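You operate a simulated robot arm through the tools that you are given. There is no shell and no other tool.

The job below is to be done with a simulated robot arm. You get a single attempt, and the scene is never put back.

JOB
Clamp the teal block and pin it: silver pin in hole D, black pin in hole R.
Fine: in the vise, clamped before pinning; leave the other blocks and pins. Set down upright: what you pick out.

The check looks at the end state, three seconds after you hand in, the way a careful person would. Anything else that was tipped, shoved, dropped, spilled or broken makes it a failure.

ROBOT AND FRAMES
A 7-joint arm with a three-finger gripper, fixed in place. Base frame: the origin is on the floor under the middle of its stand, x ahead of it, y to its left, z up. Units: mm, degrees, N and s.
With the tool pointing down near the work surface it reaches from about 480 to 940 mm from the base axis. Its first joint turns from -166.0 to 166.0 degrees. Payload 2.69 kg.
Tool frame: the origin (TCP) lies between the finger pads and is the grasp point; the fingertips stand 29 mm ahead of it; z points along the fingers, y is the line along which they close. The gripper opens to 120 mm; its body begins 78 mm behind the TCP.
Orientation is that of the tool frame in the base frame, as a unit quaternion [x, y, z, w]. With the fingers straight down and closing along the base's y, the tool's x points along the base's -x, its y along +y and its z along -z.

CONTROLS
- The arm moves only by the tool arm_command. Its argument "commands" is a list of rows, each a list of 7 numbers: the shift along the tool's x, y, z in mm, then the turn, a rotation vector about the tool's x, y, z in rad, then the finger opening in mm, from 0 to 120. In form: [[dx, dy, dz, wx, wy, wz, fingers], ...]. A call has 1 to 20 rows; each row is the pose to reach, as a shift and turn from the pose commanded when the call began, along the tool's axes at that moment. Rows are played at 5 a second. More than 50 mm and 8.6 degrees between two rows, or a gripper value outside its range, and nothing of the call is played. A pose out of reach is approached as far as the arm can. The call stops where the force on the tool passes 90 N (or 10 N more than at its start, if that is more) or the arm is blocked; 0.2 s more then pass. Each finger travels about 40 mm/s and halts on what it meets, pressing with about 31 N; the grip force reading is that of the motor and also rises with nothing between the fingers. The clock runs only during rows and for 0.2 s after the last one: add rows that repeat a pose to give the fingers time. The reply holds the time, the measured pose of the TCP, the force on the tool along the base axes, the opening and the grip force, in the units named above and with some noise, with the torque about the TCP (base axes, N m) and any sound that the robot's microphone picked up, and new pictures: "show" is both (left out), scene, wrist or none.
- Cameras (640 x 400 px; columns grow to the right, rows downward): "scene" is fixed at [50, -500.6, 1591.8]; the picture's right is [-0.07, -1.00, 0.00], its down [-0.82, 0.06, -0.56] and it looks along [0.56, -0.04, -0.83] (base axes); focal length 371 px, centre (320, 200). "wrist" rides on the gripper at [63, 0, -104] in the tool frame; the picture's right is [0.00, 1.00, 0.00], its down [-0.83, 0.00, -0.56] and it looks along [-0.56, 0.00, 0.83] (tool axes); focal length 275 px, centre (320, 200).
- lift_body(by): slides the trunk up (or, below 0, down) by that many mm; the arm rides with it, the base frame stays. It gives what a move gives, with no picture.
- point_at(camera, pixels): for up to 12 pixels [column, row] of the newest picture of that camera ("zoom" is the newest enlarged one), the place [x, y, z] in the base frame of the surface seen there, good to about 2 mm. It takes no simulated time.
- close_up(camera, box): a new picture of the part [left, top, right, bottom] of that camera's present view, enlarged. It takes no simulated time.
- hand_in(): hands the job in; it is judged then, once.

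Leave the gripper open and the arm clear of the work at the hand-in unless told otherwise.

The tools are called after ">>>" as name(argument=value, ...) on one line, values as JSON. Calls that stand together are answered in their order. arm_command: Moves the arm, as the interface text tells. Its arguments: {"type":"object","properties":{"commands":{"type":"array","items":{"type":"array","items":{"type":"number"}}},"show":{"type":"string","enum":["both","scene","wrist","none"]}},"required":["commands"]} The other tools are called the same way: lift_body (by) moves the trunk up or down; point_at (camera, pixels) gives the place of the surface under pixels of a picture; close_up (camera, box) takes an enlarged picture of a part of a camera's view; hand_in () hands the job in.

At the start:

```text
clock: 0.0
tool_pos: [411.8, -276.3, 1093.8]
ee_rot: [0.0, 1.0, 0.0, 0.0]
force: [0.3, 0.0, -0.2]
ft_torque: [0.0, -0.01, -0.01]
grip_width: 120.1
gripper_force: 0.0
trunk travel left (down, up): [-550.0, 63.0]
```

scene: 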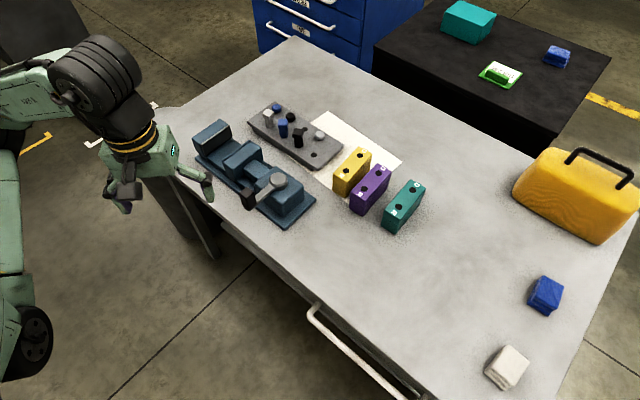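
wrist: 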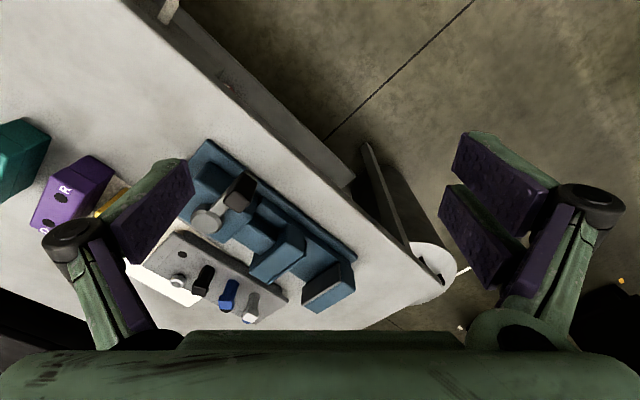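

I see a vise (blue) at around (255,175) in the scene picture, a pin rack at (295,135), and three blocks: yellow, purple and teal. First I'll take enlarged views of the vise and rack, and of the blocks.

>>> close_up(camera="scene", box=[180, 90, 350, 240])

>>> close_up(camera="scene", box=[320, 130, 440, 240])

>>> close_up(camera="wrist", box=[0, 100, 370, 340])

```text
2.67 times, centred on (265, 165) of scene
```

zoom: 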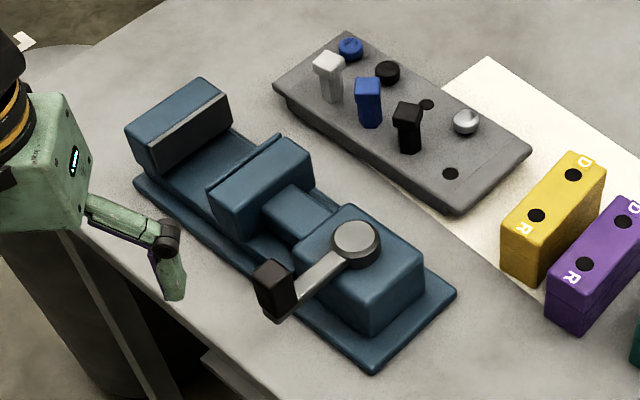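

```text
3.64 times, centred on (380, 185) of scene
```

zoom: 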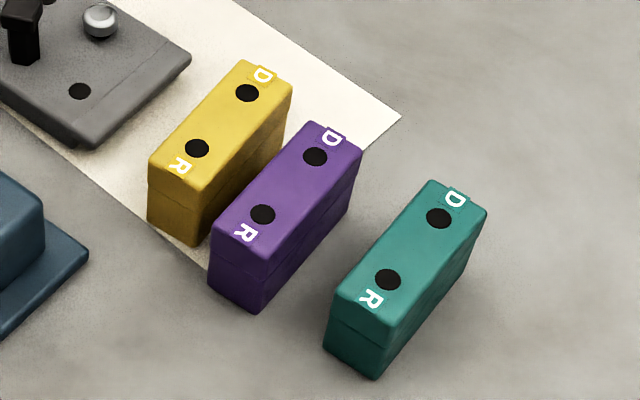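

```text
1.67 times, centred on (185, 220) of wrist
```

zoom: 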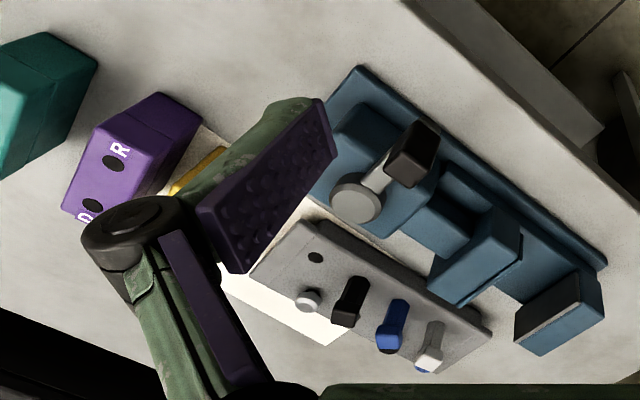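

In the rack I see square-headed silver, blue and black pins in the front row and round-headed blue, black and silver ones at the back, plus two empty holes. The vise has its handle at the near end. Next I'll enlarge the vise and rack again so I can measure points on them.

>>> close_up(camera="scene", box=[240, 90, 350, 175])

```text
4.71 times, centred on (295, 132) of scene
```

zoom: 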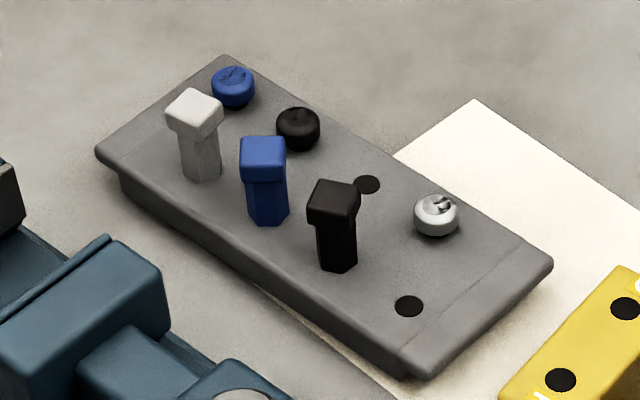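

The front row pins are tall with square heads, and the back row pins are low with round heads. I'll measure points on the rack and pin heads in this zoom.

>>> point_at(camera="zoom", pixels=[[194, 105], [262, 153], [333, 195], [233, 80], [297, 122], [367, 184], [435, 208], [409, 306], [225, 60], [105, 152], [545, 265], [425, 372]])

>>> point_at(camera="scene", pixels=[[209, 133], [243, 155], [270, 170], [278, 181], [249, 196], [290, 195], [220, 155], [230, 160], [210, 165], [280, 224], [314, 200], [330, 240]])

```text
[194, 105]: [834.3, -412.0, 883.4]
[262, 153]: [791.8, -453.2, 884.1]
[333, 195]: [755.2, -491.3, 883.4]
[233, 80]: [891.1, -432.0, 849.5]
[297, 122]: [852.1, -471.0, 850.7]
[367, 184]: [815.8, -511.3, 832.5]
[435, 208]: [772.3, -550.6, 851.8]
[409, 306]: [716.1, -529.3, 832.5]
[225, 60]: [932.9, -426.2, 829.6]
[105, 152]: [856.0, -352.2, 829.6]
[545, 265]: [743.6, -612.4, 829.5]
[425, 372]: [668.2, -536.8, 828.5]
```

```text
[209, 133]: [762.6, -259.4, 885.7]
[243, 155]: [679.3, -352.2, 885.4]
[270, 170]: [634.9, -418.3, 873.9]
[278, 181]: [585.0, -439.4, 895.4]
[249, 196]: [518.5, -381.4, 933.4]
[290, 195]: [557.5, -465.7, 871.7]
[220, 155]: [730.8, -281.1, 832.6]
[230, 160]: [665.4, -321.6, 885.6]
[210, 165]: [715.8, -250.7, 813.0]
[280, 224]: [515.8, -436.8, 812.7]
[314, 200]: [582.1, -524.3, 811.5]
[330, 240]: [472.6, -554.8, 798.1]
```

The table top is at z≈798, the rack top at ≈830 and the vise jaw tops at ≈886. The lever knob is at about (518,-381,933). I'll move over the vise at the same height to look straight at it with the wrist camera.

>>> arm_command(commands=[[-15, -40, 0, 0, 0, 0, 120], [-30, -80, 0, 0, 0, 0, 120], [-45, -115, 0, 0, 0, 0, 120], [-45, -115, 0, 0, 0, 0, 120]], show="both")

```text
clock: 1.0
tool_pos: [458.1, -393.9, 1095.0]
ee_rot: [0.0, 1.0, 0.0, 0.0]
force: [0.9, 0.4, 0.5]
ft_torque: [0.01, 0.02, 0.01]
grip_width: 119.9
gripper_force: 0.1
trunk travel left (down, up): [-550.0, 63.0]
```

scene: 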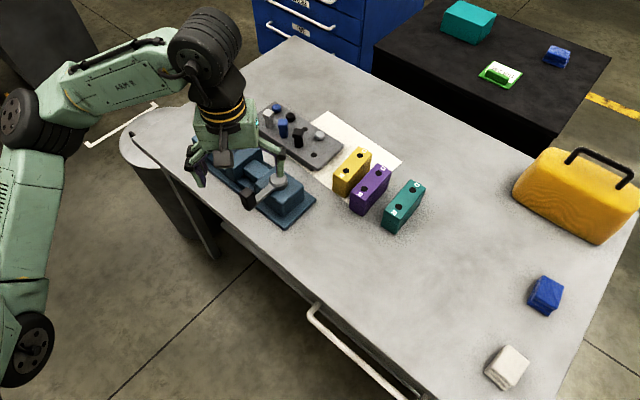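
wrist: 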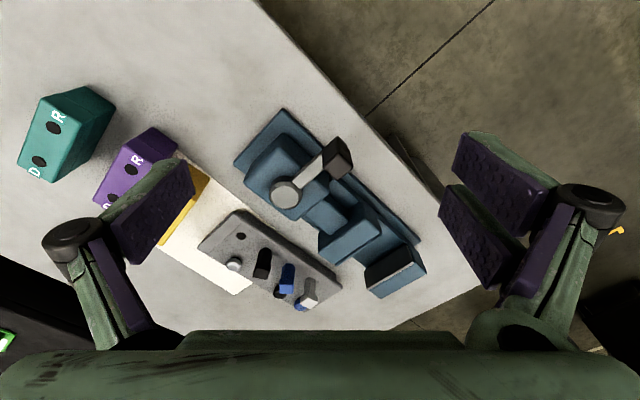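

Now the vise is clear in the wrist view, centred near (330,200). I'll enlarge it.

>>> close_up(camera="wrist", box=[190, 95, 440, 315])

```text
1.82 times, centred on (315, 205) of wrist
```

zoom: 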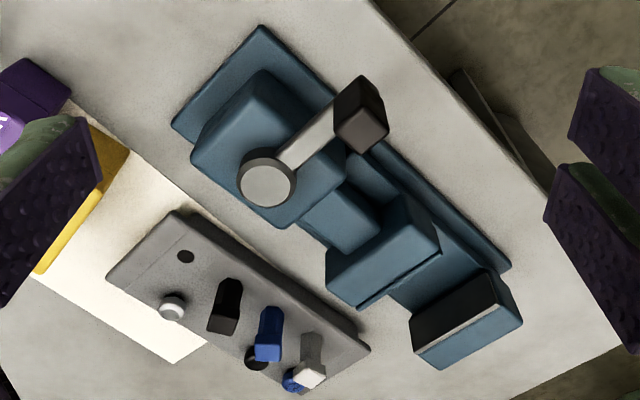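

I see the moving jaw at (385,255) in the zoom and the fixed jaw with its dark face at (455,310), with a gap between them. I'll measure the corners of the jaws and the lever.

>>> point_at(camera="zoom", pixels=[[422, 345], [490, 298], [450, 365], [518, 318], [335, 290], [362, 305], [430, 260], [405, 215], [330, 265], [267, 182], [370, 95], [385, 130]])

>>> point_at(camera="zoom", pixels=[[345, 228], [400, 292], [420, 280], [440, 270], [260, 30], [175, 122], [505, 265], [340, 135], [310, 140], [285, 160], [290, 215], [200, 155]])

>>> point_at(camera="wrist", pixels=[[59, 116], [52, 128], [39, 162], [34, 172], [45, 97], [88, 118], [20, 160], [55, 180], [85, 88], [111, 103], [70, 145], [100, 120]])

```text
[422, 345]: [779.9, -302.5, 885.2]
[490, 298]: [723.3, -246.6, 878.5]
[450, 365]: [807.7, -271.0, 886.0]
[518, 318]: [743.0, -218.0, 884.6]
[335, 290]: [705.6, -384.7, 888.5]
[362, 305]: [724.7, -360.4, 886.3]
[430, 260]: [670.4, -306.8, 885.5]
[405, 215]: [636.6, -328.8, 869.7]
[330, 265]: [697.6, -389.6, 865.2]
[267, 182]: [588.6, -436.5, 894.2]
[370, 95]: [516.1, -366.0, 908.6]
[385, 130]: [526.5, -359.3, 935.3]
```

```text
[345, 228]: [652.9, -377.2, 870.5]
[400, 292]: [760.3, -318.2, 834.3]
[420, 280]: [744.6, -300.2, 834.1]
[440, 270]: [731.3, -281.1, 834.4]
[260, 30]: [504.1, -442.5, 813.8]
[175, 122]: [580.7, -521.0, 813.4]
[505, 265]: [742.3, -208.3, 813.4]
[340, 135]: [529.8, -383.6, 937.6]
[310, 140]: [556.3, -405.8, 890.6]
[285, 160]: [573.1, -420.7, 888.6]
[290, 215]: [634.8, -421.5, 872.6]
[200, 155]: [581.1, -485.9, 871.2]
```

```text
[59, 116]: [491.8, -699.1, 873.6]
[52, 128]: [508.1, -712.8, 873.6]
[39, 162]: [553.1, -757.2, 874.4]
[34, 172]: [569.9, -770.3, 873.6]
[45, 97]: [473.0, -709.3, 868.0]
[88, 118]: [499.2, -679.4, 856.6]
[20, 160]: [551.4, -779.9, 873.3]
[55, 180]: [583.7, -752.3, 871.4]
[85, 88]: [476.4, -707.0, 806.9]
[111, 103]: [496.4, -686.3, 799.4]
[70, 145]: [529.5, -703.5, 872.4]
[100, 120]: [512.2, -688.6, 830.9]
```

The jaw gap is about 80 mm wide along the 45° direction. The vise bed is at z≈834 and the block is about 47 mm thick, 120 long and 76 tall. Now I'll enlarge the pins and the teal block's holes from here.

>>> close_up(camera="wrist", box=[215, 225, 335, 315])

>>> close_up(camera="wrist", box=[0, 70, 140, 200])

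>>> close_up(camera="scene", box=[375, 170, 435, 240])

```text
4.44 times, centred on (275, 270) of wrist
```

zoom: 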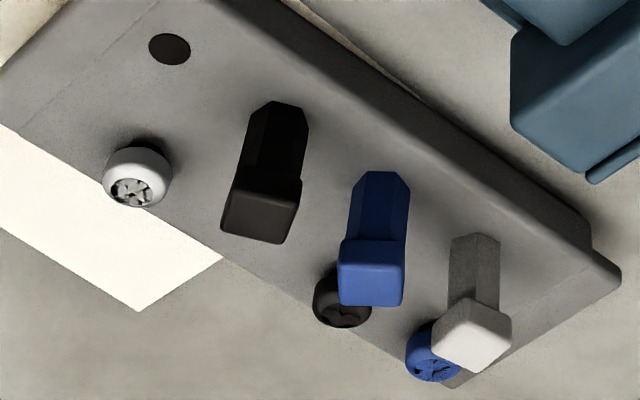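

```text
3.08 times, centred on (70, 135) of wrist
```

zoom: 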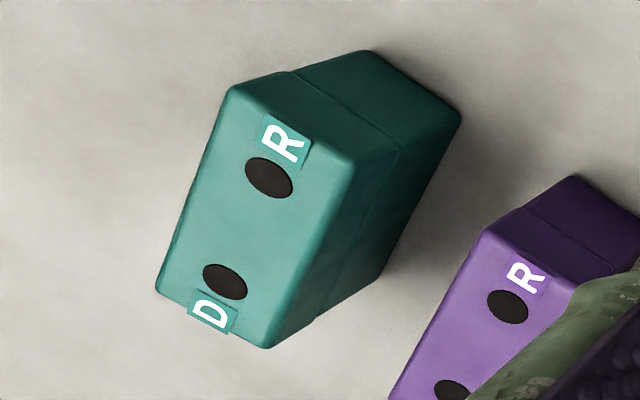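

```text
5.71 times, centred on (405, 205) of scene
```

zoom: 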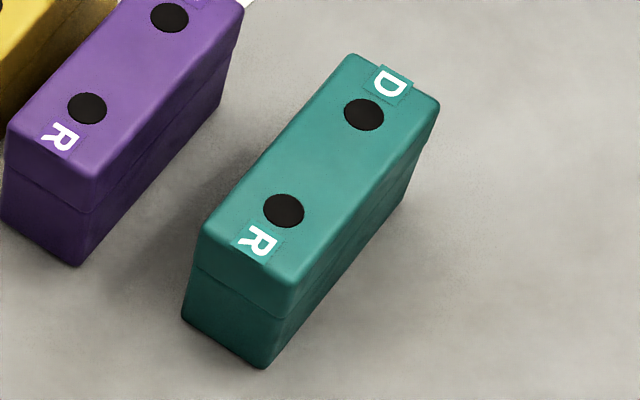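

The round heads have a socket recess, so they look like screws. The square-headed, hex-shaft ones look like the pins. I want a nearer look, so I'll move the camera toward the rack, staying well above everything.

>>> arm_command(commands=[[-40, -17, 16, 0, 0, 0, 120], [-80, -33, 33, 0, 0, 0, 120], [-120, -50, 50, 0, 0, 0, 120], [-160, -66, 66, 0, 0, 0, 120], [-200, -83, 83, 0, 0, 0, 120], [-239, -99, 99, 0, 0, 0, 120], [-239, -99, 99, 0, 0, 0, 120]], show="both")

```text
clock: 2.6
tool_pos: [693.7, -487.9, 993.3]
ee_rot: [0.001, 1.0, 0.001, 0.001]
force: [0.6, -0.4, 0.3]
ft_torque: [0.0, -0.04, 0.01]
grip_width: 120.1
gripper_force: 0.1
out of reach, approached as far as the arm can: row 6, 7
trunk travel left (down, up): [-550.0, 63.0]
```

scene: 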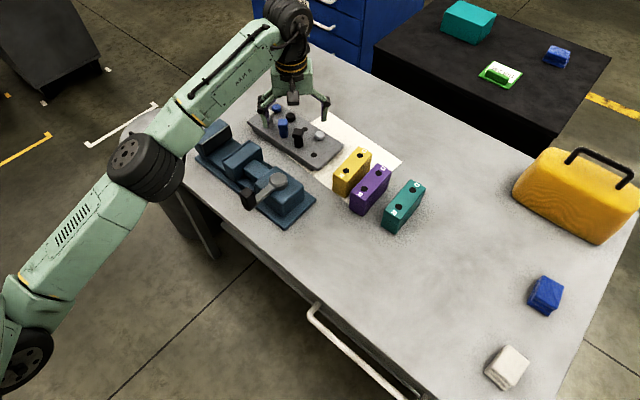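
wrist: 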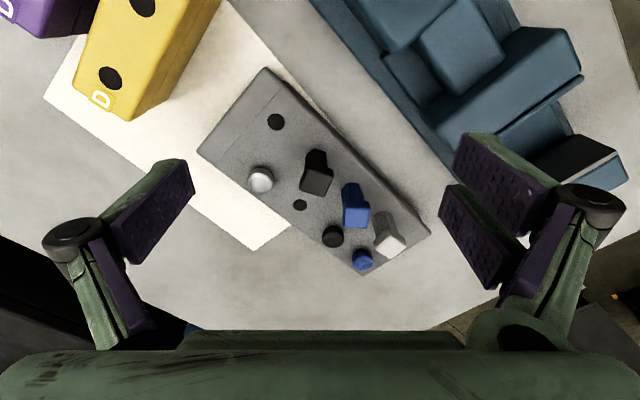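

The two empty rack holes look different in size: the one at (276,121) is bigger than the one at (300,205). I'll enlarge the rack to compare them with the block holes.

>>> close_up(camera="wrist", box=[190, 60, 440, 280])

>>> close_up(camera="wrist", box=[230, 90, 330, 220])

>>> close_up(camera="wrist", box=[300, 130, 440, 280])

>>> close_up(camera="wrist", box=[60, 0, 230, 130])

```text
1.82 times, centred on (315, 170) of wrist
```

zoom: 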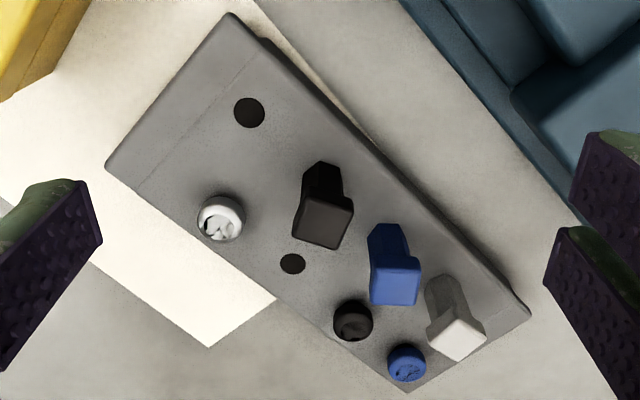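

```text
3.08 times, centred on (280, 155) of wrist
```

zoom: 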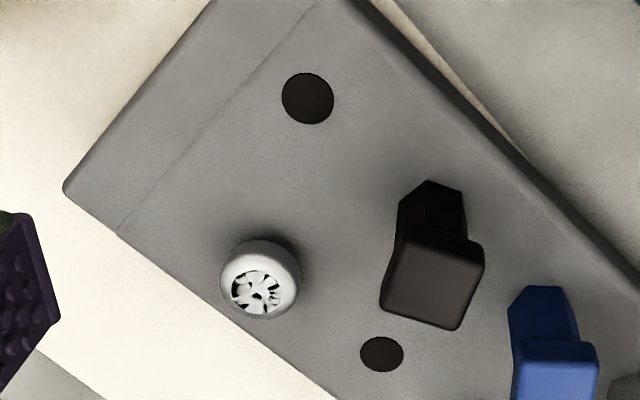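

```text
2.67 times, centred on (370, 205) of wrist
```

zoom: 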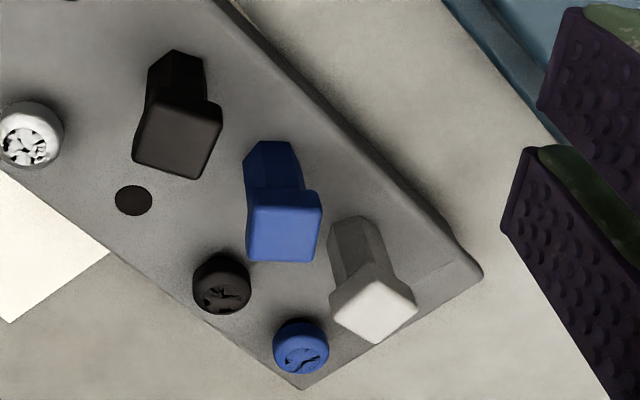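

```text
3.08 times, centred on (145, 65) of wrist
```

zoom: 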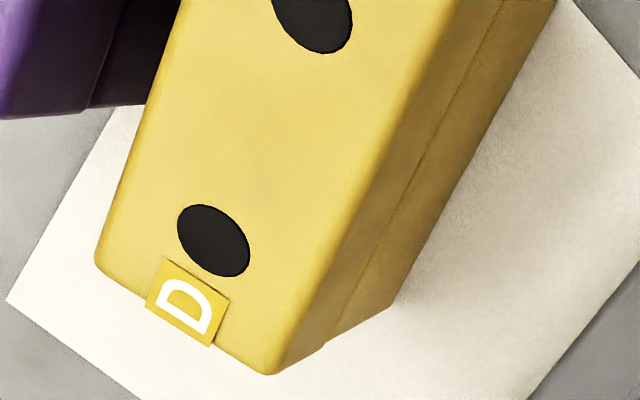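

The empty holes are in fact the same size once distance is counted, about 16 mm, and they match the block holes. The round items have a drive recess, so they are screws. The tall square-headed ones are the pins I'll use. Next I'll measure the gap between the purple and teal blocks in the scene view.

>>> close_up(camera="scene", box=[320, 130, 440, 240])

```text
3.64 times, centred on (380, 185) of scene
```

zoom: 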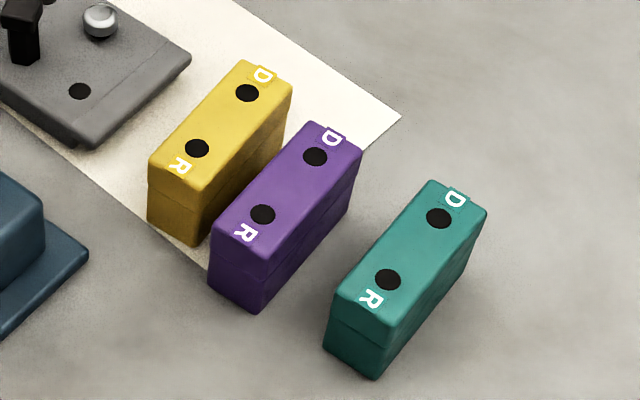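

I'll measure points on the teal block's corners and holes and on the purple block's near edge.

>>> point_at(camera="zoom", pixels=[[388, 280], [439, 218], [340, 295], [388, 322], [434, 185], [483, 212], [375, 375], [262, 262], [358, 155], [310, 125], [216, 225], [410, 250]])

>>> point_at(camera="zoom", pixels=[[345, 292], [385, 318], [438, 187], [478, 209], [258, 308], [360, 350], [300, 280], [385, 250], [435, 300], [460, 270], [310, 350], [330, 230]])

```text
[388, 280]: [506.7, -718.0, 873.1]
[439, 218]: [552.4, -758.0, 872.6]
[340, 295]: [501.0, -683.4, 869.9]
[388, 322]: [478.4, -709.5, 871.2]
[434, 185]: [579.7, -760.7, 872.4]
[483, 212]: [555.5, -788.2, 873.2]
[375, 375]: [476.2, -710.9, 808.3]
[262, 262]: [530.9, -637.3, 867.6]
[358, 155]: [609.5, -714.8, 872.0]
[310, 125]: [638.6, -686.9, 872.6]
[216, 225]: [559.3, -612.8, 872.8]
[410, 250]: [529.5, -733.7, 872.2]
```

```text
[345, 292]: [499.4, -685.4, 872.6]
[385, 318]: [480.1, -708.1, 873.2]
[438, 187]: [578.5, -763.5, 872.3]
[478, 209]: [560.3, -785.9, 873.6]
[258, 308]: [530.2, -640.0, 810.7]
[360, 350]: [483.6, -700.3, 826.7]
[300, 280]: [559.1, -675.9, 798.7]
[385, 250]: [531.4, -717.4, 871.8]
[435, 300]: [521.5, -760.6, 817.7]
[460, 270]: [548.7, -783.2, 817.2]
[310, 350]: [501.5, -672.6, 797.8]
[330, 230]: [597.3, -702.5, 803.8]
```

The teal block spans about 42 mm across and 115 mm along the 45° direction. Its centre is near (529,-735) and its top is at 873. The purple block's face is 49 mm away, so I'll use a narrower opening of 66 mm. I'll move above the teal block at z≈965 and turn the tool 45° so the fingers close across its thickness.

>>> arm_command(commands=[[20, -31, 4, 0, 0, 0.098, 100], [41, -62, 8, 0, 0, 0.196, 90], [62, -93, 12, 0, 0, 0.294, 80], [82, -124, 16, 0, 0, 0.393, 70], [103, -155, 20, 0, 0, 0.491, 66], [124, -186, 24, 0, 0, 0.589, 66], [144, -217, 28, 0, 0, 0.687, 66], [165, -247, 30, 0, 0, 0.785, 66], [165, -247, 30, 0, 0, 0.785, 66]], show="both")

```text
clock: 4.6
tool_pos: [507.9, -628.3, 955.1]
ee_rot: [0.365, 0.931, 0.0, 0.0]
force: [-1.5, 0.1, -0.1]
ft_torque: [0.0, -0.02, 0.0]
grip_width: 65.8
gripper_force: 0.1
out of reach, approached as far as the arm can: row 1, 2, 3, 4, 5, 6, 7, 8, 9
trunk travel left (down, up): [-550.0, 63.0]
```

scene: 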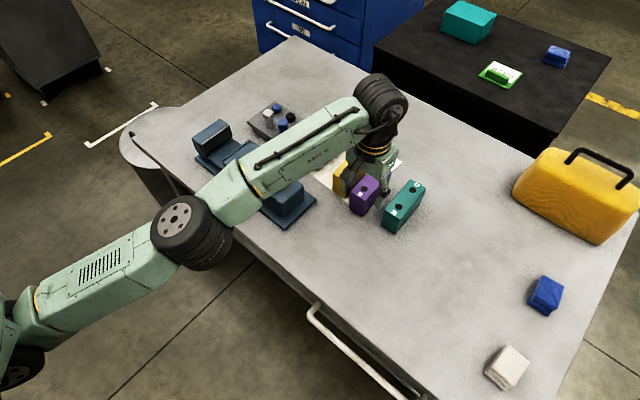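
wrist: 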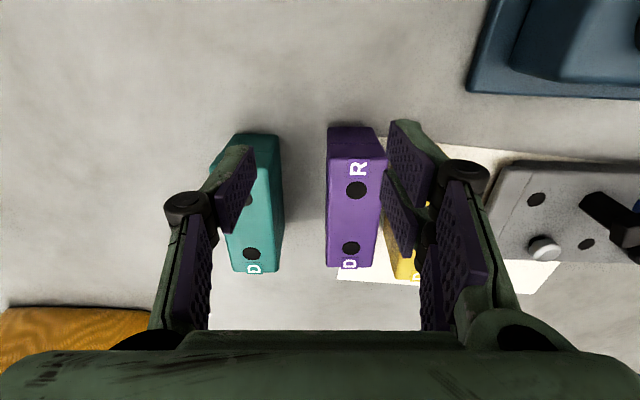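

The arm ran out of reach here, at 808 mm from the axis at z=955. It reached farther when the tool was higher, so the trunk should come down, with the tool raised first. I'll measure the arm's own elbow and link heights in the scene image to be sure nothing hits the table.

>>> point_at(camera="scene", pixels=[[176, 215], [205, 260], [235, 195], [270, 160], [320, 140], [385, 95], [70, 280], [30, 320], [185, 200], [250, 215]])

```text
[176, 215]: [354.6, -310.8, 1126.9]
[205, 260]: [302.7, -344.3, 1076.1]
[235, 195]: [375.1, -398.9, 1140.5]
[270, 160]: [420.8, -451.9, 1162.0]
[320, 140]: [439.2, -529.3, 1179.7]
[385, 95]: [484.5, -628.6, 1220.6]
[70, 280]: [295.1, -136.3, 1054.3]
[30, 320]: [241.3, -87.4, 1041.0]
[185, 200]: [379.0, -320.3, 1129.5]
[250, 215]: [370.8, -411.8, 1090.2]
```

The shoulder is low and the elbow is around z≈1100, with the wrist at about 1200. I'll hold still for a moment to see whether the arm had stopped or was still approaching.

>>> arm_command(commands=[[0, 0, 0, 0, 0, 0, 66], [0, 0, 0, 0, 0, 0, 66]], show="none")

```text
clock: 5.2
tool_pos: [506.4, -628.6, 955.4]
ee_rot: [0.366, 0.931, 0.0, 0.0]
force: [-0.3, 1.2, 0.2]
ft_torque: [0.02, 0.01, 0.01]
grip_width: 66.1
gripper_force: 0.0
trunk travel left (down, up): [-550.0, 63.0]
```

The arm has really stopped at a limit here. I'll raise the trunk by 60 mm, which is safe because the tool rises with it, and then test whether it reaches farther out.

>>> lift_body(by=60)

>>> arm_command(commands=[[-29, -21, 0, 0, 0, 0.02, 66], [-58, -42, 0, 0, 0, 0.03, 66], [-88, -64, 0, 0, 0, 0.038, 66], [-88, -64, 0, 0, 0, 0.038, 66]], show="scene")

```text
clock: 6.2
tool_pos: [507.4, -629.9, 1014.8]
ee_rot: [0.364, 0.931, 0.0, 0.0]
force: [0.4, 0.5, 0.4]
ft_torque: [-0.02, -0.01, -0.06]
grip_width: 65.8
gripper_force: 0.1
trunk travel left (down, up): [-610.0, 3.0]
```

```text
clock: 7.2
tool_pos: [496.7, -637.4, 1008.2]
ee_rot: [0.382, 0.924, 0.0, 0.0]
force: [0.3, -0.1, 0.5]
ft_torque: [0.02, -0.04, 0.0]
grip_width: 66.1
gripper_force: 0.1
out of reach, approached as far as the arm can: row 1, 2, 3, 4
trunk travel left (down, up): [-610.0, 3.0]
```

scene: 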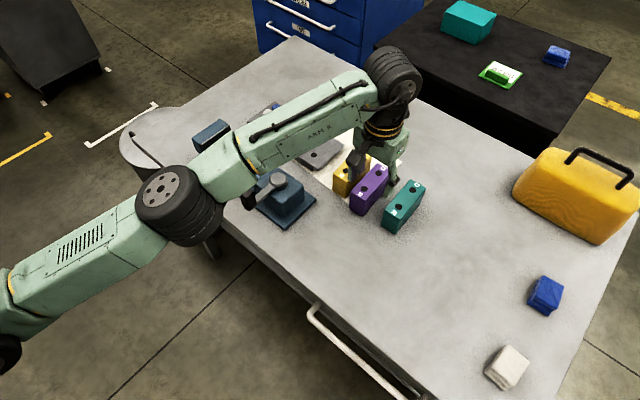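

Still limited, ending at (497,-637,1008). With the trunk at the top, I'll test the same outward target at a lower tool height, z≈940, with the fingertips still well above the 874 block tops.

>>> arm_command(commands=[[0, 0, 20, 0, 0, 0, 66], [0, 0, 40, 0, 0, 0, 66], [-30, -15, 60, 0, 0, 0, 66], [-60, -30, 68, 0, 0, 0, 66], [-92, -46, 68, 0, 0, 0, 66], [-92, -46, 68, 0, 0, 0, 66]], show="none")

```text
clock: 8.6
tool_pos: [506.1, -653.4, 932.4]
ee_rot: [0.382, 0.924, -0.001, 0.0]
force: [-0.3, -0.2, -0.1]
ft_torque: [0.03, -0.05, 0.0]
grip_width: 65.9
gripper_force: 0.0
out of reach, approached as far as the arm can: row 3, 4, 5, 6
trunk travel left (down, up): [-610.0, 3.0]
```

That reached a bit farther, 826 mm. I'll test whether the hand's yaw is the limiting factor by turning back to yaw 0 while reaching for the same spot at safe height.

>>> arm_command(commands=[[0, 0, -8, 0, 0, -0.13, 66], [0, 0, -8, 0, 0, -0.26, 66], [0, 0, -8, 0, 0, -0.39, 66], [-20, -10, -8, 0, 0, -0.52, 66], [-40, -20, -8, 0, 0, -0.65, 66], [-60, -32, -8, 0, 0, -0.785, 66], [-74, -42, -8, 0, 0, -0.785, 66], [-74, -42, -8, 0, 0, -0.785, 66]], show="both")

```text
clock: 10.4
tool_pos: [504.2, -653.6, 931.1]
ee_rot: [-0.001, 1.0, 0.001, 0.001]
force: [0.8, -0.4, 0.7]
ft_torque: [-0.02, -0.04, 0.02]
grip_width: 65.9
gripper_force: 0.1
out of reach, approached as far as the arm can: row 4, 5, 6, 7, 8
trunk travel left (down, up): [-610.0, 3.0]
```

scene: 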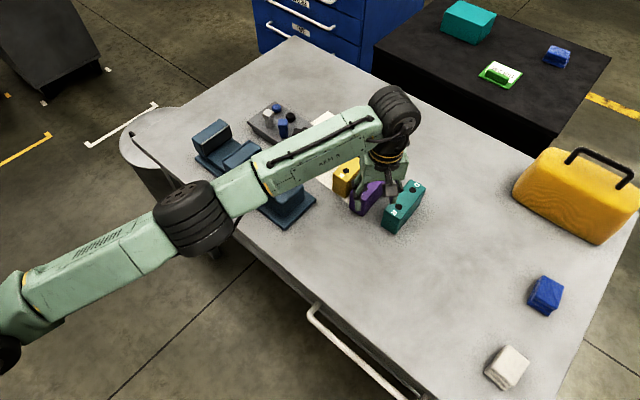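
wrist: 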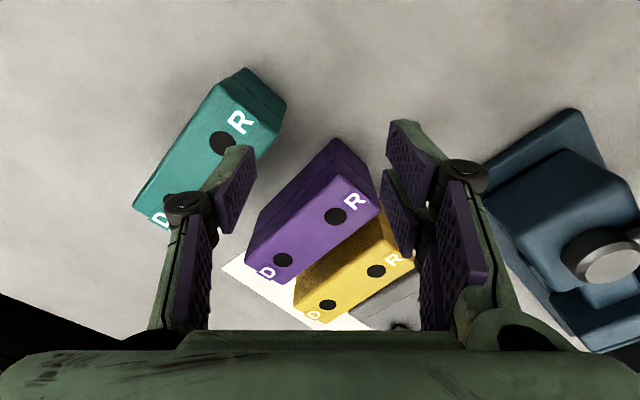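

The limit is the same with yaw 0, so yaw isn't the cause. I'll measure points along the arm to see how it is bent.

>>> point_at(camera="scene", pixels=[[15, 300], [60, 285], [120, 250], [165, 205], [195, 215], [220, 225], [250, 180], [320, 150], [365, 120], [395, 100], [380, 155], [5, 355]])

>>> close_up(camera="scene", box=[0, 180, 240, 400])

```text
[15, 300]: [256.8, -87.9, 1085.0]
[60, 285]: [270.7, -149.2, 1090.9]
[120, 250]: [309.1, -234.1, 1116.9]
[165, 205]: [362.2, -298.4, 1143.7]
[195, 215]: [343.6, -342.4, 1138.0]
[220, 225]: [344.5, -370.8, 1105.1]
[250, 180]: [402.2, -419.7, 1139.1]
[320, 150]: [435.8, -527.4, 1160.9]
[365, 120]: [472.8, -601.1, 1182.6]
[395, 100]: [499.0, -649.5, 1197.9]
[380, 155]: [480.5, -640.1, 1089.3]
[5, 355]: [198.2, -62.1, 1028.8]
```

```text
1.82 times, centred on (120, 290) of scene
```

zoom: 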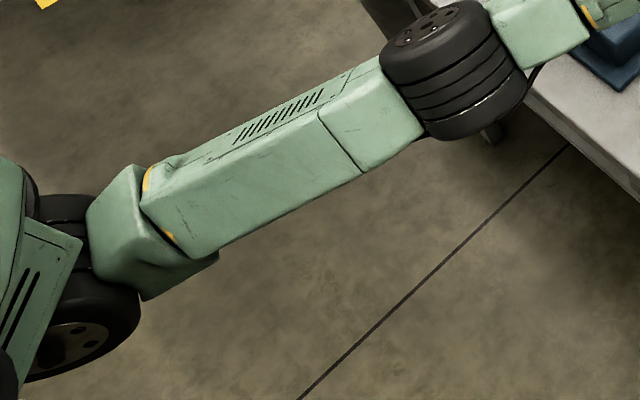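

The arm's shoulder sits near (235,0), and its spherical reach is about 722 mm from there. A straight-down tool therefore falls about 75 mm short of the teal block. Tilting the tool about its closing axis gains that distance while the finger pads stay flat against the block's sides. First I'll turn back to the -45° yaw, a little inward and up.

>>> arm_command(commands=[[3, 4, -10, 0, 0, 0.13, 66], [6, 8, -20, 0, 0, 0.26, 66], [10, 12, -25, 0, 0, 0.39, 66], [15, 15, -30, 0, 0, 0.52, 66], [15, 15, -30, 0, 0, 0.65, 66], [15, 15, -30, 0, 0, 0.785, 66], [15, 15, -30, 0, 0, 0.785, 66]], show="none")

```text
clock: 12.0
tool_pos: [490.4, -638.5, 960.4]
ee_rot: [0.382, 0.924, 0.0, 0.0]
force: [-0.3, -0.6, -0.4]
ft_torque: [-0.01, 0.01, 0.03]
grip_width: 66.1
gripper_force: 0.1
trunk travel left (down, up): [-610.0, 3.0]
```

Now at yaw -45°, pointing straight down. Next I'll tilt the tool 30° about its closing axis, with the fingertips reaching outward, and then move out above the teal block.

>>> arm_command(commands=[[0, 0, 0, 0, -0.13, 0, 66], [0, 0, 0, 0, -0.26, 0, 66], [0, 0, 0, 0, -0.39, 0, 66], [0, 0, 0, 0, -0.52, 0, 66], [-32, -14, 0, 0, -0.52, 0, 66], [-64, -28, 0, 0, -0.52, 0, 66], [-96, -41, 0, 0, -0.52, 0, 66], [-96, -41, 0, 0, -0.52, 0, 66]], show="both")

```text
clock: 13.8
tool_pos: [529.6, -736.0, 961.4]
ee_rot: [0.37, 0.893, -0.099, 0.237]
force: [-0.7, 0.4, 0.6]
ft_torque: [0.01, -0.04, 0.04]
grip_width: 65.9
gripper_force: 0.1
trunk travel left (down, up): [-610.0, 3.0]
```

scene: 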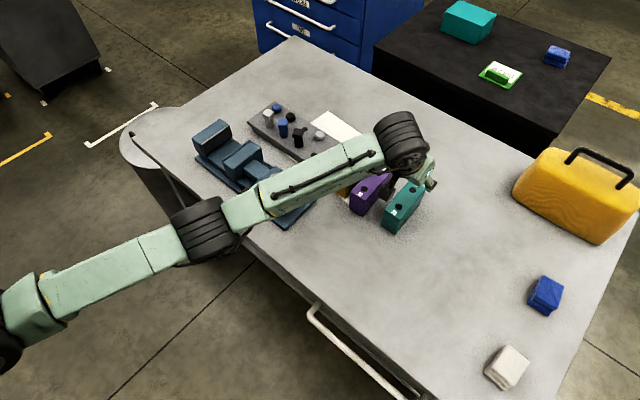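
wrist: 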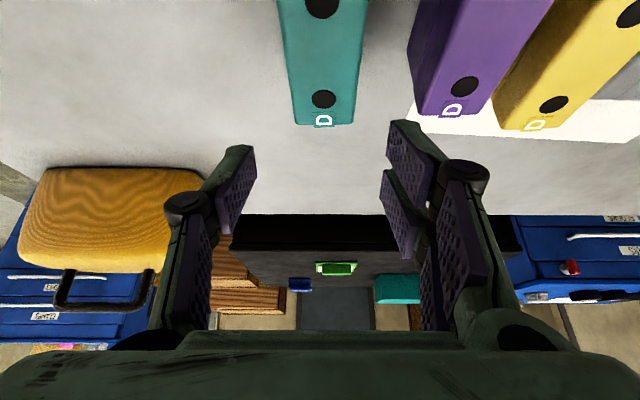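

Reached (529.6,-736,961), and the wrist view shows the teal block centred (col ≈ 323) between the fingers. I'll descend straight down 50 mm first and check.

>>> arm_command(commands=[[12.4, 0, 21.7, 0, 0, 0, 66], [24.9, 0, 43.4, 0, 0, 0, 66], [24.9, 0, 43.4, 0, 0, 0, 66]], show="both")

```text
clock: 14.6
tool_pos: [527.6, -735.6, 910.5]
ee_rot: [0.369, 0.893, -0.098, 0.237]
force: [0.5, 0.2, 0.3]
ft_torque: [0.01, -0.01, 0.0]
grip_width: 66.1
gripper_force: 0.1
trunk travel left (down, up): [-610.0, 3.0]
```

scene: 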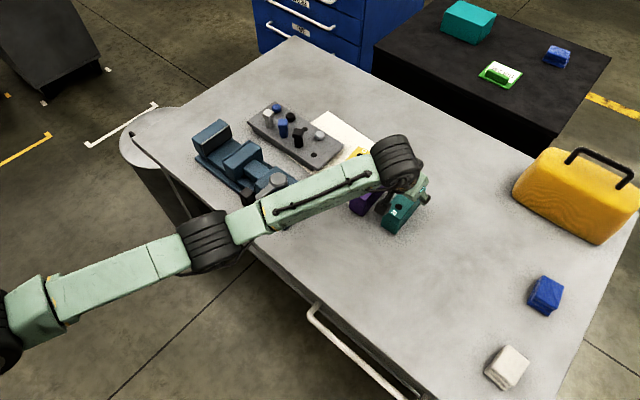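
wrist: 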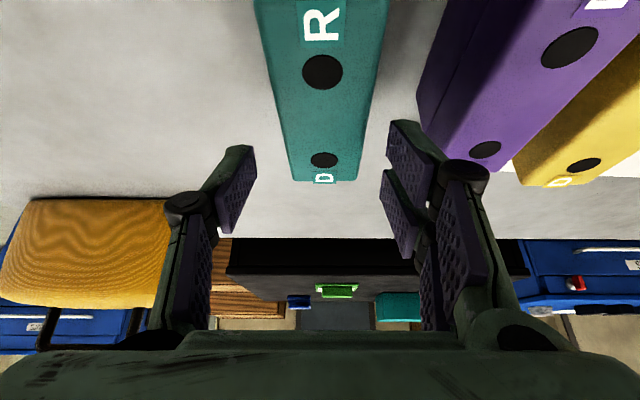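

All well: the block is centred between the fingers and no force is felt. Before the last descent I'll check the arm's elbow and forearm height over the vise lever (knob top 937).

>>> point_at(camera="scene", pixels=[[205, 235], [240, 222], [262, 212], [290, 200], [320, 190], [350, 180], [395, 160], [240, 235]])

```text
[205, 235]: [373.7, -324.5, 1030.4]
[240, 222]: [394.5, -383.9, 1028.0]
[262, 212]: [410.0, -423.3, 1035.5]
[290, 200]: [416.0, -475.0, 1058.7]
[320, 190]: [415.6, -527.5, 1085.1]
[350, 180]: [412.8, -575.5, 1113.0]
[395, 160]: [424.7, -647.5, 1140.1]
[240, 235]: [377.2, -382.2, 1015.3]
```

The elbow and forearm are clear of the vise lever by more than 100 mm. Now I'll descend the last 42 mm to z≈868.

>>> arm_command(commands=[[7, 0, 12.2, 0, 0, 0, 66], [14, 0, 24.4, 0, 0, 0, 66], [20.9, 0, 36.5, 0, 0, 0, 66], [20.9, 0, 36.5, 0, 0, 0, 66]], show="both")

```text
clock: 15.6
tool_pos: [528.3, -735.2, 868.9]
ee_rot: [0.369, 0.893, -0.098, 0.238]
force: [0.0, 0.5, 0.2]
ft_torque: [-0.01, -0.01, 0.0]
grip_width: 66.1
gripper_force: 0.1
trunk travel left (down, up): [-610.0, 3.0]
```

scene: 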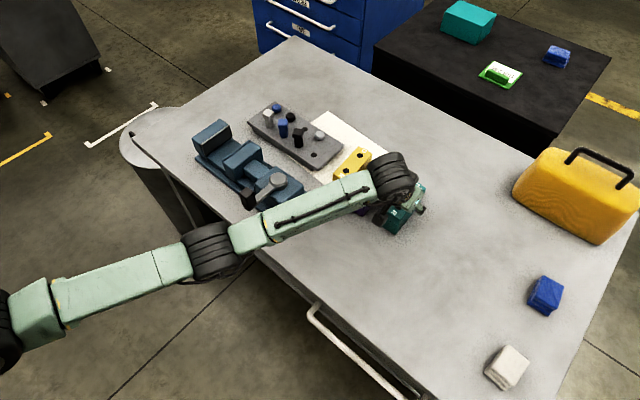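
wrist: 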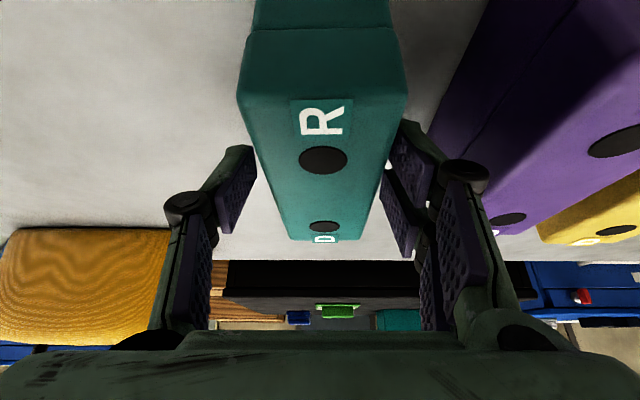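

Fingers straddle the block. Now I'll close on it.

>>> arm_command(commands=[[0, 0, 0, 0, 0, 0, 50], [0, 0, 0, 0, 0, 0, 30], [0, 0, 0, 0, 0, 0, 30], [0, 0, 0, 0, 0, 0, 30], [0, 0, 0, 0, 0, 0, 30]], show="both")

```text
clock: 16.8
tool_pos: [527.7, -736.8, 868.5]
ee_rot: [0.369, 0.893, -0.098, 0.238]
force: [1.1, -0.5, 0.9]
ft_torque: [0.02, 0.0, 0.01]
grip_width: 45.8
gripper_force: 30.6
trunk travel left (down, up): [-610.0, 3.0]
```

scene: 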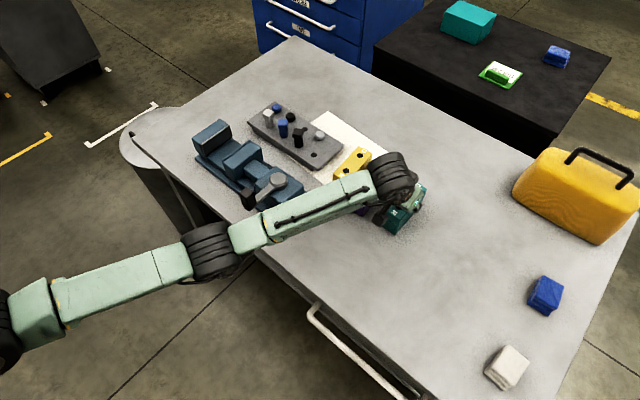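
wrist: 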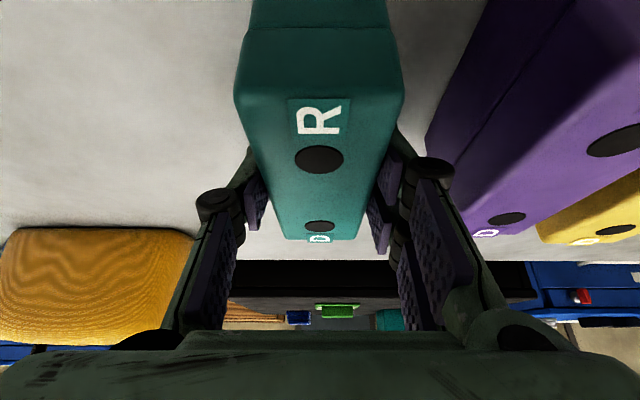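

The block is held with an opening of 45.8 mm and a grip force of 30.6 N. I need a spot closer in on the table where I can set it upright and re-grip with a vertical tool. I'll measure the front table edge and clear table there.

>>> point_at(camera="scene", pixels=[[270, 265], [285, 275], [300, 285], [315, 300], [330, 312], [350, 320], [330, 260], [350, 260], [360, 240], [340, 220], [370, 280], [310, 250]])

```text
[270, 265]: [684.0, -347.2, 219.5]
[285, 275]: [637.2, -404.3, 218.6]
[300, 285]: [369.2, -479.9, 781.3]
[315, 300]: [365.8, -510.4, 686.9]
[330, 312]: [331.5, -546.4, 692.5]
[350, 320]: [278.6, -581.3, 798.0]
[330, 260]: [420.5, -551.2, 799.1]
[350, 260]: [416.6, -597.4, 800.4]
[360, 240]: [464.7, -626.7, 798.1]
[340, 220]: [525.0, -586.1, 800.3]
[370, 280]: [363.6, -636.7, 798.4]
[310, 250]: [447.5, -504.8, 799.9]
```

The table edge is about 100 mm beyond the spot I want. I'll lift the block 40 mm, carry it 139 mm toward the robot along its own length, and stop above a clear spot at about (435,-633).

>>> arm_command(commands=[[-9.9, 0, -17.4, 0, 0, 0, 30], [-19.9, 0, -34.7, 0, 0, 0, 30], [-19.9, 0, -34.7, 0, 0, 0, 30], [10, 2, -52, 0, 0, 0, 30], [40.4, 4, -69.3, 0, 0, 0, 30], [70.5, 6, -86.5, 0, 0, 0, 30], [100.7, 8, -103.8, 0, 0, 0, 30], [100.7, 8, -103.8, 0, 0, 0, 30]], show="both")

```text
clock: 18.6
tool_pos: [434.5, -630.6, 908.0]
ee_rot: [0.369, 0.893, -0.098, 0.236]
force: [0.1, 0.7, -3.1]
ft_torque: [-0.02, -0.01, -0.03]
grip_width: 45.6
gripper_force: 31.0
trunk travel left (down, up): [-610.0, 3.0]
```

scene: 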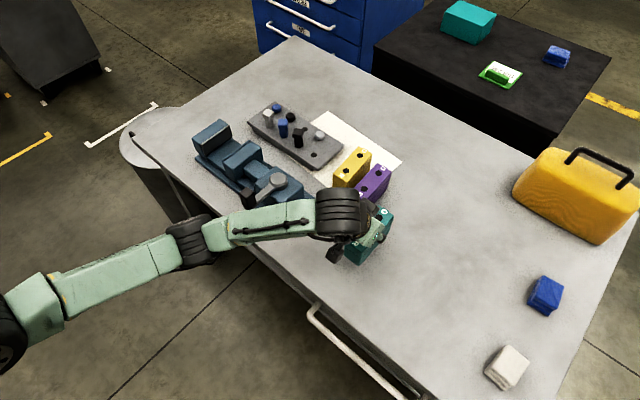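
wrist: 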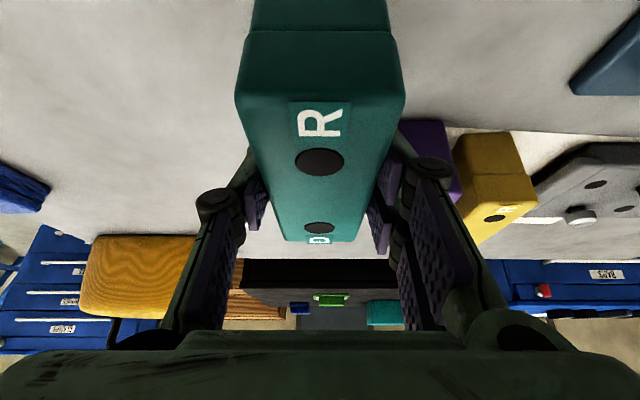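

The block hangs level (3.1 N weight). I'll lower it 39 mm to the table, slowing at the end.

>>> arm_command(commands=[[7.5, 0, 13, 0, 0, 0, 30], [13.4, 0, 23.4, 0, 0, 0, 30], [17.4, 0, 30.4, 0, 0, 0, 30], [18.9, 0, 33, 0, 0, 0, 30], [19.6, 0, 34.2, 0, 0, 0, 30], [19.6, 0, 34.2, 0, 0, 0, 30]], show="both")

```text
clock: 20.0
tool_pos: [435.3, -630.3, 868.6]
ee_rot: [0.369, 0.893, -0.099, 0.237]
force: [-0.2, -0.4, -4.2]
ft_torque: [0.01, -0.02, -0.02]
grip_width: 45.6
gripper_force: 30.5
trunk travel left (down, up): [-610.0, 3.0]
```

scene: 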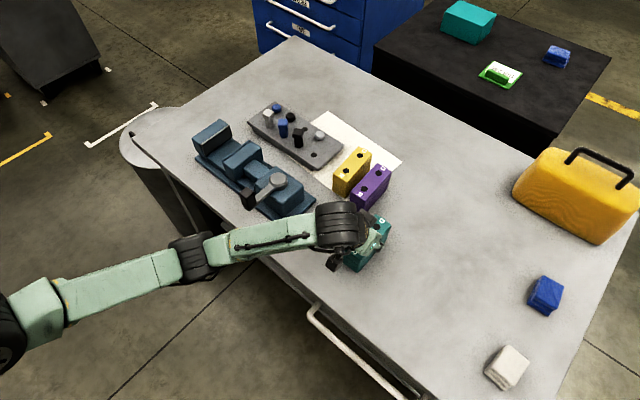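
wrist: 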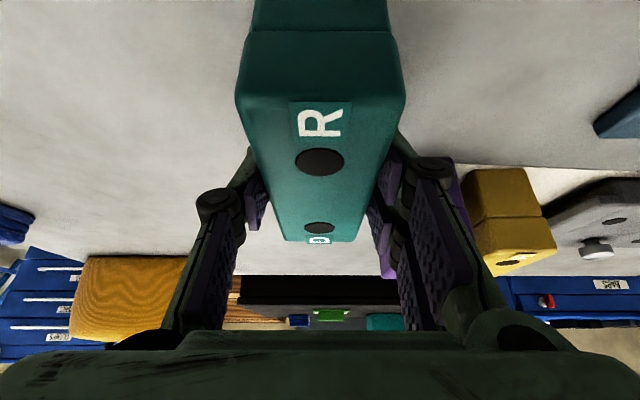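

Force still shows the hanging weight, so it is not quite touching. I'll lower in small steps until contact.

>>> arm_command(commands=[[0.25, 0, 0.43, 0, 0, 0, 30], [0.5, 0, 0.87, 0, 0, 0, 30], [0.5, 0, 0.87, 0, 0, 0, 30]], show="none")

```text
clock: 20.8
tool_pos: [435.2, -633.0, 868.9]
ee_rot: [0.369, 0.894, -0.098, 0.236]
force: [-0.6, 1.3, -4.4]
ft_torque: [0.01, 0.03, 0.0]
grip_width: 45.6
gripper_force: 31.5
trunk travel left (down, up): [-610.0, 3.0]
```

>>> arm_command(commands=[[0.25, 0, 0.43, 0, 0, 0, 30], [0.5, 0, 0.87, 0, 0, 0, 30], [0.75, 0, 1.3, 0, 0, 0, 30], [0.75, 0, 1.3, 0, 0, 0, 30]], show="none")

```text
clock: 21.8
tool_pos: [435.6, -631.1, 867.9]
ee_rot: [0.369, 0.893, -0.099, 0.238]
force: [-0.4, 0.1, 6.4]
ft_torque: [0.26, 0.64, 0.02]
grip_width: 45.7
gripper_force: 31.0
trunk travel left (down, up): [-610.0, 3.0]
```

Contact now (+6.4 N). I'll release by opening to 68 mm, then rise 70 mm straight up.

>>> arm_command(commands=[[0, 0, 0, 0, 0, 0, 55], [0, 0, 0, 0, 0, 0, 68], [0, 0, 0, 0, 0, 0, 68], [0, 0, 0, 0, 0, 0, 68], [-9.9, 0, -17.4, 0, 0, 0, 68], [-19.9, 0, -34.7, 0, 0, 0, 68], [-34.8, 0, -60.8, 0, 0, 0, 68], [-34.8, 0, -60.8, 0, 0, 0, 68]], show="both")

```text
clock: 23.6
tool_pos: [435.3, -632.3, 936.5]
ee_rot: [0.369, 0.893, -0.098, 0.237]
force: [-0.6, -0.1, -0.7]
ft_torque: [-0.01, 0.0, 0.02]
grip_width: 67.8
gripper_force: 0.1
trunk travel left (down, up): [-610.0, 3.0]
```

scene: 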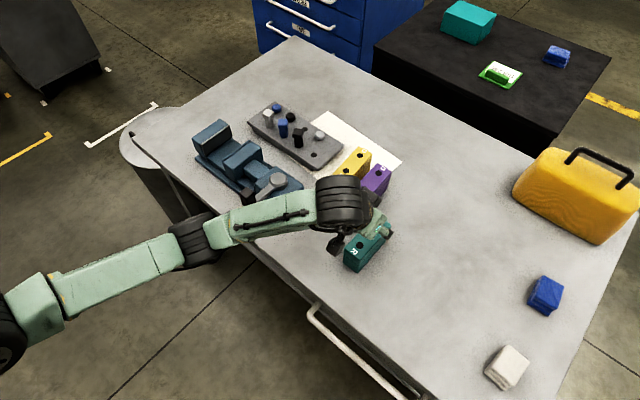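
wrist: 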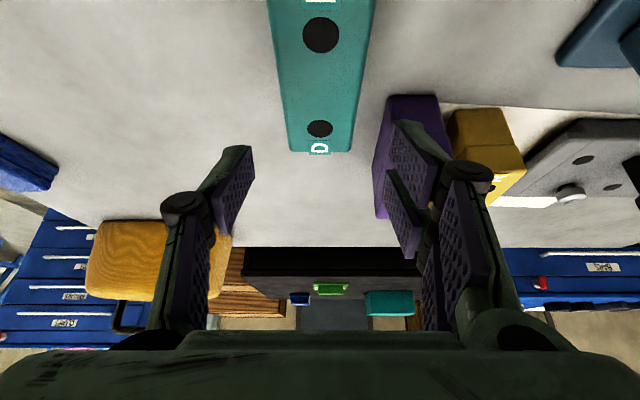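

Block released and standing. I'll untilt the tool to vertical above it and look.

>>> arm_command(commands=[[0, 0, 0, 0, 0.13, 0, 68], [0, 0, 0, 0, 0.26, 0, 68], [0, 0, 0, 0, 0.39, 0, 68], [0, 0, 0, 0, 0.52, 0, 68], [0, 0, 0, 0, 0.52, 0, 68]], show="both")

```text
clock: 24.8
tool_pos: [436.3, -631.8, 937.3]
ee_rot: [0.382, 0.924, 0.001, -0.001]
force: [0.5, 0.3, 0.2]
ft_torque: [0.02, 0.03, 0.01]
grip_width: 68.3
gripper_force: 0.1
trunk travel left (down, up): [-610.0, 3.0]
```

scene: 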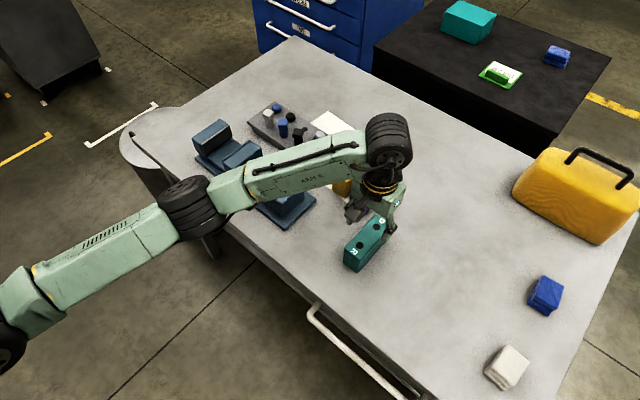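
wrist: 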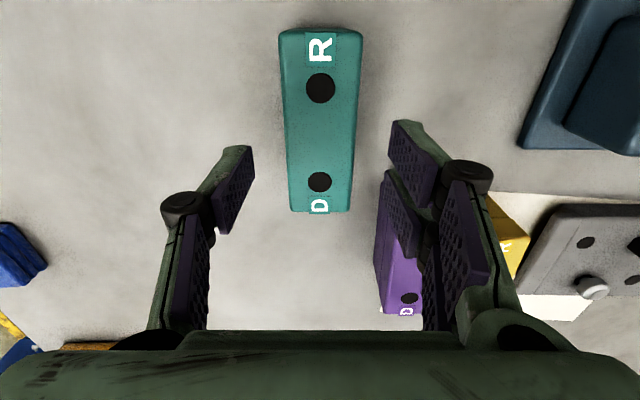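

I'll measure the block's holes and ends in this wrist view to centre the vertical grip.

>>> point_at(camera="wrist", pixels=[[320, 88], [320, 182], [285, 35], [357, 35], [292, 208], [349, 208], [320, 210], [320, 33], [290, 120], [355, 120]])

```text
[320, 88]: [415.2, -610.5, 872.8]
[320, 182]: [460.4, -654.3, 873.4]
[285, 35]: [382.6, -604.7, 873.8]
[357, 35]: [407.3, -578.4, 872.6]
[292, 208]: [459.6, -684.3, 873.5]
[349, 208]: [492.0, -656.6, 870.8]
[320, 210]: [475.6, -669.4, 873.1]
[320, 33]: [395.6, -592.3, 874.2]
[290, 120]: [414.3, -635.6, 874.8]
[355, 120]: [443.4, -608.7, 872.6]
```

The block centre is at about (437,-632), right under the tool. I'll descend to z≈883.5 so the fingertips are only 19 mm below the top and will clear the vise jaws, then grip.

>>> arm_command(commands=[[0, 0, 20, 0, 0, 0, 68], [0, 0, 40, 0, 0, 0, 68], [0, 0, 53.5, 0, 0, 0, 68], [0, 0, 53.5, 0, 0, 0, 68], [0, 0, 53.5, 0, 0, 0, 50], [0, 0, 53.5, 0, 0, 0, 30], [0, 0, 53.5, 0, 0, 0, 30], [0, 0, 53.5, 0, 0, 0, 30], [0, 0, 53.5, 0, 0, 0, 30]], show="both")

```text
clock: 26.8
tool_pos: [435.1, -631.7, 884.3]
ee_rot: [0.382, 0.924, 0.0, 0.0]
force: [-0.2, 0.0, -1.3]
ft_torque: [-0.1, -0.06, 0.01]
grip_width: 45.7
gripper_force: 31.2
trunk travel left (down, up): [-610.0, 3.0]
```

scene: 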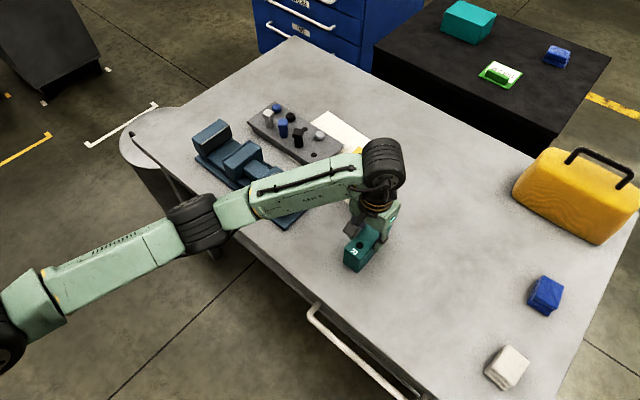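
wrist: 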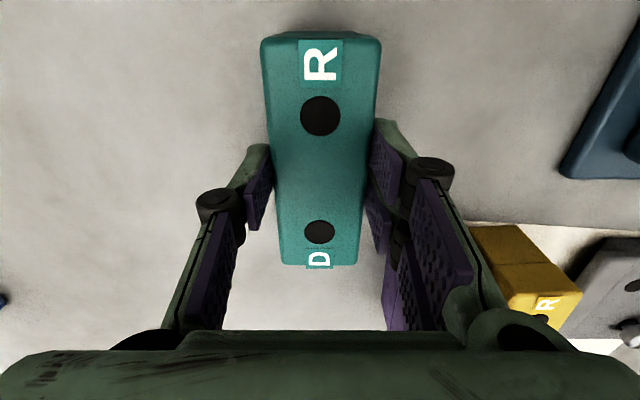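

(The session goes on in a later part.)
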